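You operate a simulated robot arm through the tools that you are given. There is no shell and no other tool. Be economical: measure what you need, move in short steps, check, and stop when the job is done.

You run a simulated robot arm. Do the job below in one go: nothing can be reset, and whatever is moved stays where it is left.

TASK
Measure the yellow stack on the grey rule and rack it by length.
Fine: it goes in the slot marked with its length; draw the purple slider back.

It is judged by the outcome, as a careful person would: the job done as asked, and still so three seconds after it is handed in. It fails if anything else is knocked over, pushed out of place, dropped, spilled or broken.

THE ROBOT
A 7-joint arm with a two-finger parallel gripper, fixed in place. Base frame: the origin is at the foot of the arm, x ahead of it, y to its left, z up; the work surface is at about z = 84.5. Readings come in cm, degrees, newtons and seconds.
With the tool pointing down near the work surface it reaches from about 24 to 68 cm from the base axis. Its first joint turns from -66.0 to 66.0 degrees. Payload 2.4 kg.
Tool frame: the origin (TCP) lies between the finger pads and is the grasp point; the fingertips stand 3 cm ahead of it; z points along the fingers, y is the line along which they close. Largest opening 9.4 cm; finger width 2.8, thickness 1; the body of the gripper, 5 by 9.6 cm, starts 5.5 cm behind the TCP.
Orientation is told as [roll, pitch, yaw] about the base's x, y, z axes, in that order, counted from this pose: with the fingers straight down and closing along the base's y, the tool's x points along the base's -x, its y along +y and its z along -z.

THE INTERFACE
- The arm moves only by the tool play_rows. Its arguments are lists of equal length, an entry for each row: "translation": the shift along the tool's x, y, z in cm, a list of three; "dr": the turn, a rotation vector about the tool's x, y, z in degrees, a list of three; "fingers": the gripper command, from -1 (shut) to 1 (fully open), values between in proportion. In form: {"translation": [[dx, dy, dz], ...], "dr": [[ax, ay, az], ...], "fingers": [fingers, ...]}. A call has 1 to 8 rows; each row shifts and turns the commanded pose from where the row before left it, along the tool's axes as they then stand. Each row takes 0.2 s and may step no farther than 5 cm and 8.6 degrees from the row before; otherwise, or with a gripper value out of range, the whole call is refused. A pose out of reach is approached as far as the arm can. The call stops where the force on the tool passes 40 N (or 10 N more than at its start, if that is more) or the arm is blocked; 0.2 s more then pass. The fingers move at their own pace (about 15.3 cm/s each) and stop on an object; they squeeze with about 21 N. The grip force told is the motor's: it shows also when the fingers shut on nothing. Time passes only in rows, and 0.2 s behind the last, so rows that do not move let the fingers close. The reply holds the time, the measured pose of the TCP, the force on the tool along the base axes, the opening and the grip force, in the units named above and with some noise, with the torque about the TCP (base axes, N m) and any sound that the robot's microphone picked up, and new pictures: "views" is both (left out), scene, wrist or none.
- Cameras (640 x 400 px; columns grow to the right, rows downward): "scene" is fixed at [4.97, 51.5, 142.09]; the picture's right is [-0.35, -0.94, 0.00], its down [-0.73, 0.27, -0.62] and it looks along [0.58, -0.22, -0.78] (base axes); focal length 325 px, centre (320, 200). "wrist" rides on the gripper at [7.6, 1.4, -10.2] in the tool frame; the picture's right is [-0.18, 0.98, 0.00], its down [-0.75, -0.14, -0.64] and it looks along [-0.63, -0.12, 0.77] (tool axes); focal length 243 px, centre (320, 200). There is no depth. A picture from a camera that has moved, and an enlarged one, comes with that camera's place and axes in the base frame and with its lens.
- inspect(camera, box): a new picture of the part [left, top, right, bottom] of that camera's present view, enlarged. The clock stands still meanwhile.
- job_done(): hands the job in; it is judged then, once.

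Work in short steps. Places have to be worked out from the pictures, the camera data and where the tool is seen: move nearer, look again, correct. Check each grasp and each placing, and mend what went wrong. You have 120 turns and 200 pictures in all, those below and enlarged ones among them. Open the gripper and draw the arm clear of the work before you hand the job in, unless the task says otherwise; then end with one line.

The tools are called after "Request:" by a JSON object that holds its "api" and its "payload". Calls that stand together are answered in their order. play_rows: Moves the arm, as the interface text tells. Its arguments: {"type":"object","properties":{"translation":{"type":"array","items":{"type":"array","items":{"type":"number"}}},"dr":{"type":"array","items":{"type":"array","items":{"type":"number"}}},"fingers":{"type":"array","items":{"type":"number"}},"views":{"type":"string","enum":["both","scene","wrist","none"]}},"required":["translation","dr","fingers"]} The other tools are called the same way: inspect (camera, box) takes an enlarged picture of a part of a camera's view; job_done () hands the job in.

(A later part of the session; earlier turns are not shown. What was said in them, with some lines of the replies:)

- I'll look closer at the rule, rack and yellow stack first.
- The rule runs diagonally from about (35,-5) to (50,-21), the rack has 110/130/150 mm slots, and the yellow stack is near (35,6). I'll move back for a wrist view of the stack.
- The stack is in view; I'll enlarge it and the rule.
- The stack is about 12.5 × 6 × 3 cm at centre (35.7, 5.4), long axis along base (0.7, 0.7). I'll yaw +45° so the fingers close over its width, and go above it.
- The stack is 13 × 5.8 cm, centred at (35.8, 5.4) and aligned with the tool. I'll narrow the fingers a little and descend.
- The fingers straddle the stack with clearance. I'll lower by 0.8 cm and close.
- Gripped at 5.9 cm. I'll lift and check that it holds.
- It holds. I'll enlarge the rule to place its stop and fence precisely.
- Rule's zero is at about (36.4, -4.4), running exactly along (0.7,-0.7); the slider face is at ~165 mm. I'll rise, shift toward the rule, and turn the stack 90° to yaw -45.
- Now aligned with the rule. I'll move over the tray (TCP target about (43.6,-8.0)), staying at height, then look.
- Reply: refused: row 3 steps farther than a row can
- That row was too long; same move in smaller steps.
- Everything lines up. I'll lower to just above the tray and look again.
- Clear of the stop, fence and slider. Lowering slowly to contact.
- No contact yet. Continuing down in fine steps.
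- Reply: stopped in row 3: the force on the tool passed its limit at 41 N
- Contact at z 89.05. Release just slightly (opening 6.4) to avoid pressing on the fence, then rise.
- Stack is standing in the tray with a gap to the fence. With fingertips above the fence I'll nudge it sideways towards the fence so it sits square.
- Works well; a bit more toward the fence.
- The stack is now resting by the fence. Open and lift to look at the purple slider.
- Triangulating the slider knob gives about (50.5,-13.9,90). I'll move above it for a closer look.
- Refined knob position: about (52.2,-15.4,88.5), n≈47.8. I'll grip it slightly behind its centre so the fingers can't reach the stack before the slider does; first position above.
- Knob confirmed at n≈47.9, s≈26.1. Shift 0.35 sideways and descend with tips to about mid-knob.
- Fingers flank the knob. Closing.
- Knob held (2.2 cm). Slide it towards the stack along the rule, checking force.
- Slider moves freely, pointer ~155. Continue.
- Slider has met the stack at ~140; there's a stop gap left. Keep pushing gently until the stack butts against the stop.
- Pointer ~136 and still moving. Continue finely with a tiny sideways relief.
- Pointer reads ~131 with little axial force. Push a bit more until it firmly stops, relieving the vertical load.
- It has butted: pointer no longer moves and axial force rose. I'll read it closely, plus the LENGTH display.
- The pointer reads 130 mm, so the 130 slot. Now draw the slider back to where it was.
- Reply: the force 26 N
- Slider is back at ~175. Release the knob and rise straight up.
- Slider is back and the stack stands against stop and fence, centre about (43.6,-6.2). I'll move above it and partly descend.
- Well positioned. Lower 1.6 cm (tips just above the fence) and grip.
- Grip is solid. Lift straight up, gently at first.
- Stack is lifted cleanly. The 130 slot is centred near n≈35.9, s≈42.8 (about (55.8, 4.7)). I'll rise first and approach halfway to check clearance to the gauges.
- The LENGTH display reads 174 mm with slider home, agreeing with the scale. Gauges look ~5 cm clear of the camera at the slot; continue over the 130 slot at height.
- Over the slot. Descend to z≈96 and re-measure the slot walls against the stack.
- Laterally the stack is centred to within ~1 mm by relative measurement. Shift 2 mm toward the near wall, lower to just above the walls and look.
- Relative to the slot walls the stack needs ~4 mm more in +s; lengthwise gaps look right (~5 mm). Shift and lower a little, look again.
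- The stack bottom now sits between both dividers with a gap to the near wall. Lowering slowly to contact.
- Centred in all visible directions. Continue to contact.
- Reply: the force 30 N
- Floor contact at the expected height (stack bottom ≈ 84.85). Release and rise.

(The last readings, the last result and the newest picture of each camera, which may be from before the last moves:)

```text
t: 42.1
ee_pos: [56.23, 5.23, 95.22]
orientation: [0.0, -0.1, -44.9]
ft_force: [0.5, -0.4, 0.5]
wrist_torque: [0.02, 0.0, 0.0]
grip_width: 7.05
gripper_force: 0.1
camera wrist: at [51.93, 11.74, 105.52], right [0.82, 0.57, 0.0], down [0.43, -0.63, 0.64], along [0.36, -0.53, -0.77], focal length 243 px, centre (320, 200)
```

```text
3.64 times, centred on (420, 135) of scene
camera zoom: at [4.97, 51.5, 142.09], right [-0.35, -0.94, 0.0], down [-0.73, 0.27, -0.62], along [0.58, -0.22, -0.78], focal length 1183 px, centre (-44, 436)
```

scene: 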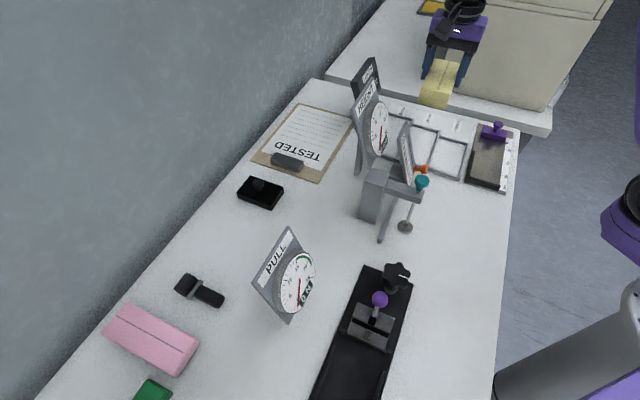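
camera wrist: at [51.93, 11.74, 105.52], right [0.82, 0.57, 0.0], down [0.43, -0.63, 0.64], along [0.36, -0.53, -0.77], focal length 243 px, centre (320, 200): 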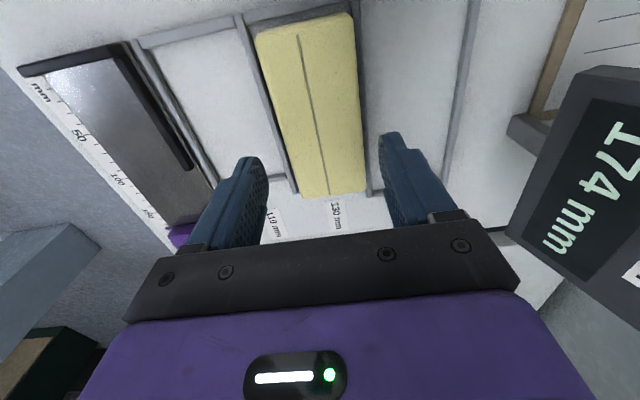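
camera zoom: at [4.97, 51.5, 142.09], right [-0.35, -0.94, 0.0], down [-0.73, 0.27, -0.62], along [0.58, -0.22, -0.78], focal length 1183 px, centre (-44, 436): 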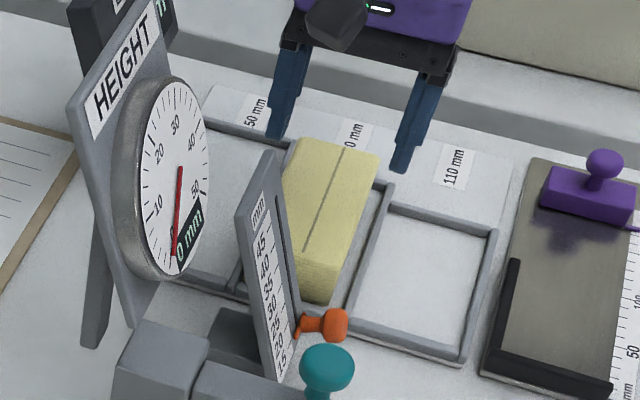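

Released. I'll zoom on the far end to make sure it isn't perched on the far wall.

Request:
{"api": "inspect", "payload": {"camera": "wrist", "box": [230, 0, 400, 220]}}

Request:
{"api": "inspect", "payload": {"camera": "wrist", "box": [270, 150, 390, 220]}}

Request:
{"api": "inspect", "payload": {"camera": "scene", "box": [410, 110, 470, 170]}}

```text
1.82 times, centred on (315, 110) of wrist
camera zoom: at [51.93, 11.74, 105.52], right [0.82, 0.57, 0.0], down [0.43, -0.63, 0.64], along [0.36, -0.53, -0.77], focal length 441 px, centre (329, 364)
```

zoom: 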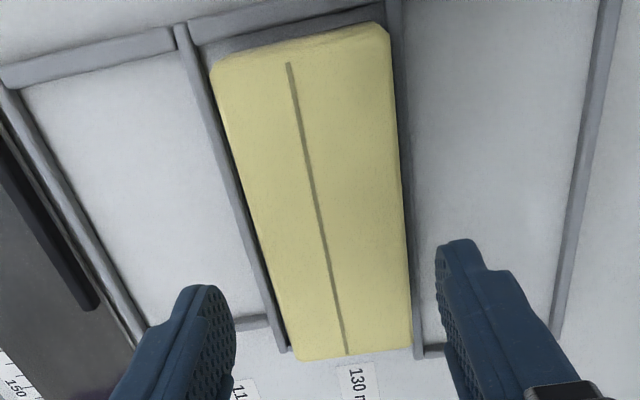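

```text
5.33 times, centred on (330, 185) of wrist
camera zoom: at [51.93, 11.74, 105.52], right [0.82, 0.57, 0.0], down [0.43, -0.63, 0.64], along [0.36, -0.53, -0.77], focal length 1294 px, centre (267, 280)
```

zoom: 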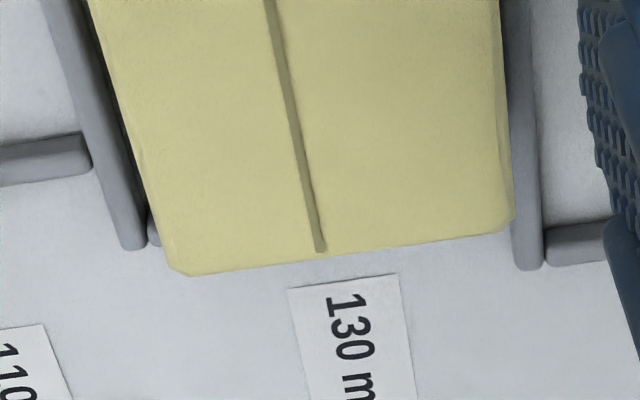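

```text
6.67 times, centred on (440, 140) of scene
camera zoom: at [4.97, 51.5, 142.09], right [-0.35, -0.94, 0.0], down [-0.73, 0.27, -0.62], along [0.58, -0.22, -0.78], focal length 2168 px, centre (-480, 600)
```

zoom: 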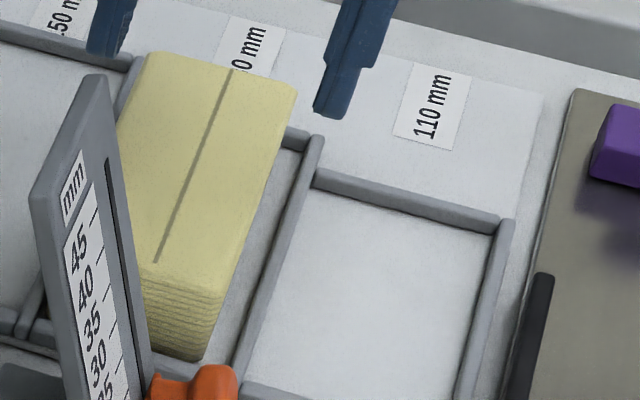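

Numbers indicate ~4 mm gap at the far wall, but I'll verify by moving the camera out beyond the far end.

Request:
{"api": "play_rows", "payload": {"translation": [[0, 0, -4], [-4, 0, 0], [-4, 0, 0], [-3.5, 0, 0], [0, 0, 0]], "dr": [[0, 0, 0], [0, 0, 0], [0, 0, 0], [0, 0, 0], [0, 0, 0]], "fingers": [0.5, 0.5, 0.5, 0.5, 0.5]}}

Request:
{"api": "inspect", "payload": {"camera": "wrist", "box": [240, 0, 400, 100]}}

Request:
{"api": "inspect", "payload": {"camera": "scene", "box": [400, 100, 470, 170]}}

```text
t: 43.3
ee_pos: [64.33, -2.76, 99.4]
orientation: [0.0, -0.1, -45.0]
ft_force: [0.8, -0.1, 0.1]
wrist_torque: [0.02, 0.04, 0.04]
grip_width: 7.04
gripper_force: 0.1
camera wrist: at [60.08, 3.63, 109.63], right [0.82, 0.57, 0.0], down [0.43, -0.63, 0.64], along [0.36, -0.53, -0.77], focal length 243 px, centre (320, 200)
```

scene: 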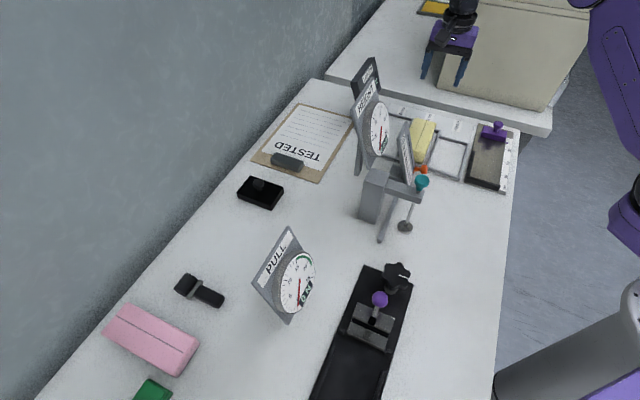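
wrist: 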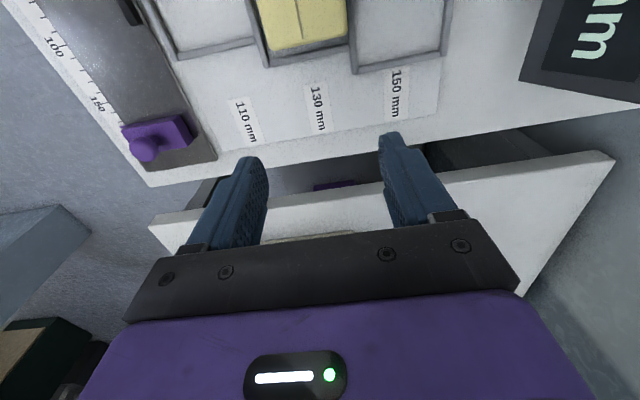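

```text
4.00 times, centred on (320, 50) of wrist
camera zoom: at [60.08, 3.63, 109.63], right [0.82, 0.57, 0.0], down [0.43, -0.63, 0.64], along [0.36, -0.53, -0.77], focal length 970 px, centre (320, 800)
```

zoom: 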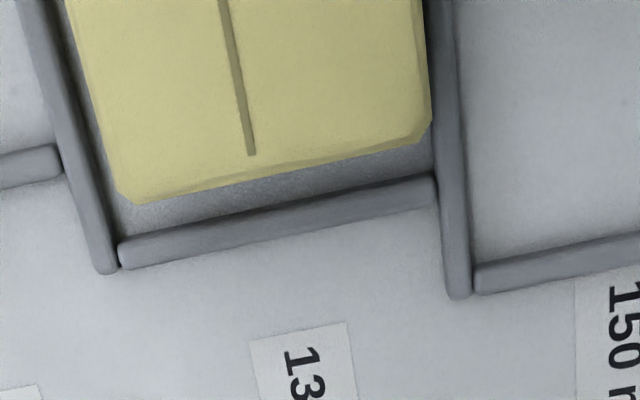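

```text
5.71 times, centred on (435, 135) of scene
camera zoom: at [4.97, 51.5, 142.09], right [-0.35, -0.94, 0.0], down [-0.73, 0.27, -0.62], along [0.58, -0.22, -0.78], focal length 1858 px, centre (-337, 571)
```

zoom: 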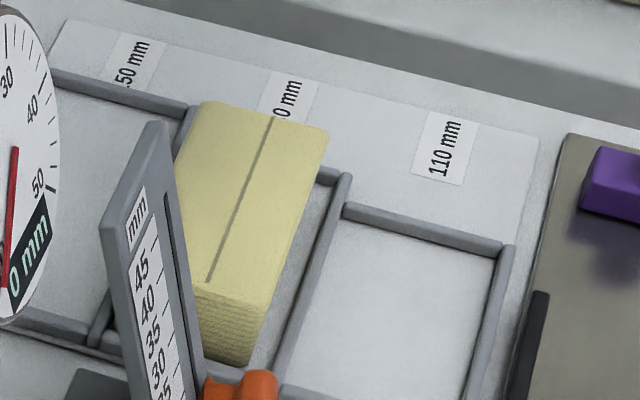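

The stack lies flat inside the 130 mm slot with gaps all round, and the slider is drawn back. I'll raise the arm clear.

Request:
{"api": "play_rows", "payload": {"translation": [[0, 0, -4], [0, -4, -2], [0, -4, 0], [0, -4, 0], [0, 0, 0]], "dr": [[0, 0, 0], [0, 0, 0], [0, 0, 0], [0, 0, 0], [0, 0, 0]], "fingers": [1, 1, 1, 1, 1], "views": "scene"}}

```text
t: 44.5
ee_pos: [56.04, -11.36, 105.6]
orientation: [0.2, 0.0, -45.0]
ft_force: [0.2, -0.3, -0.2]
wrist_torque: [0.0, -0.02, 0.01]
grip_width: 9.38
gripper_force: 0.1
```

scene: 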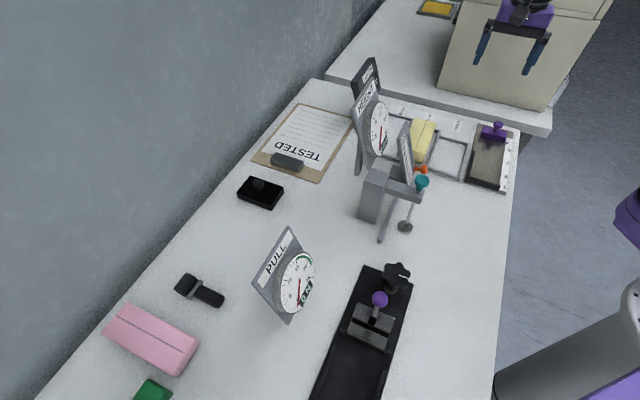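

All is in place and the arm is clear; handing in.

Request:
{"api": "job_done", "payload": {}}

```text
The job is handed in.
```

The yellow stack measured 130 mm on the grey rule and now lies flat in the 130 mm slot, the purple slider is drawn back to about 174 mm, and the arm is clear with the gripper open.
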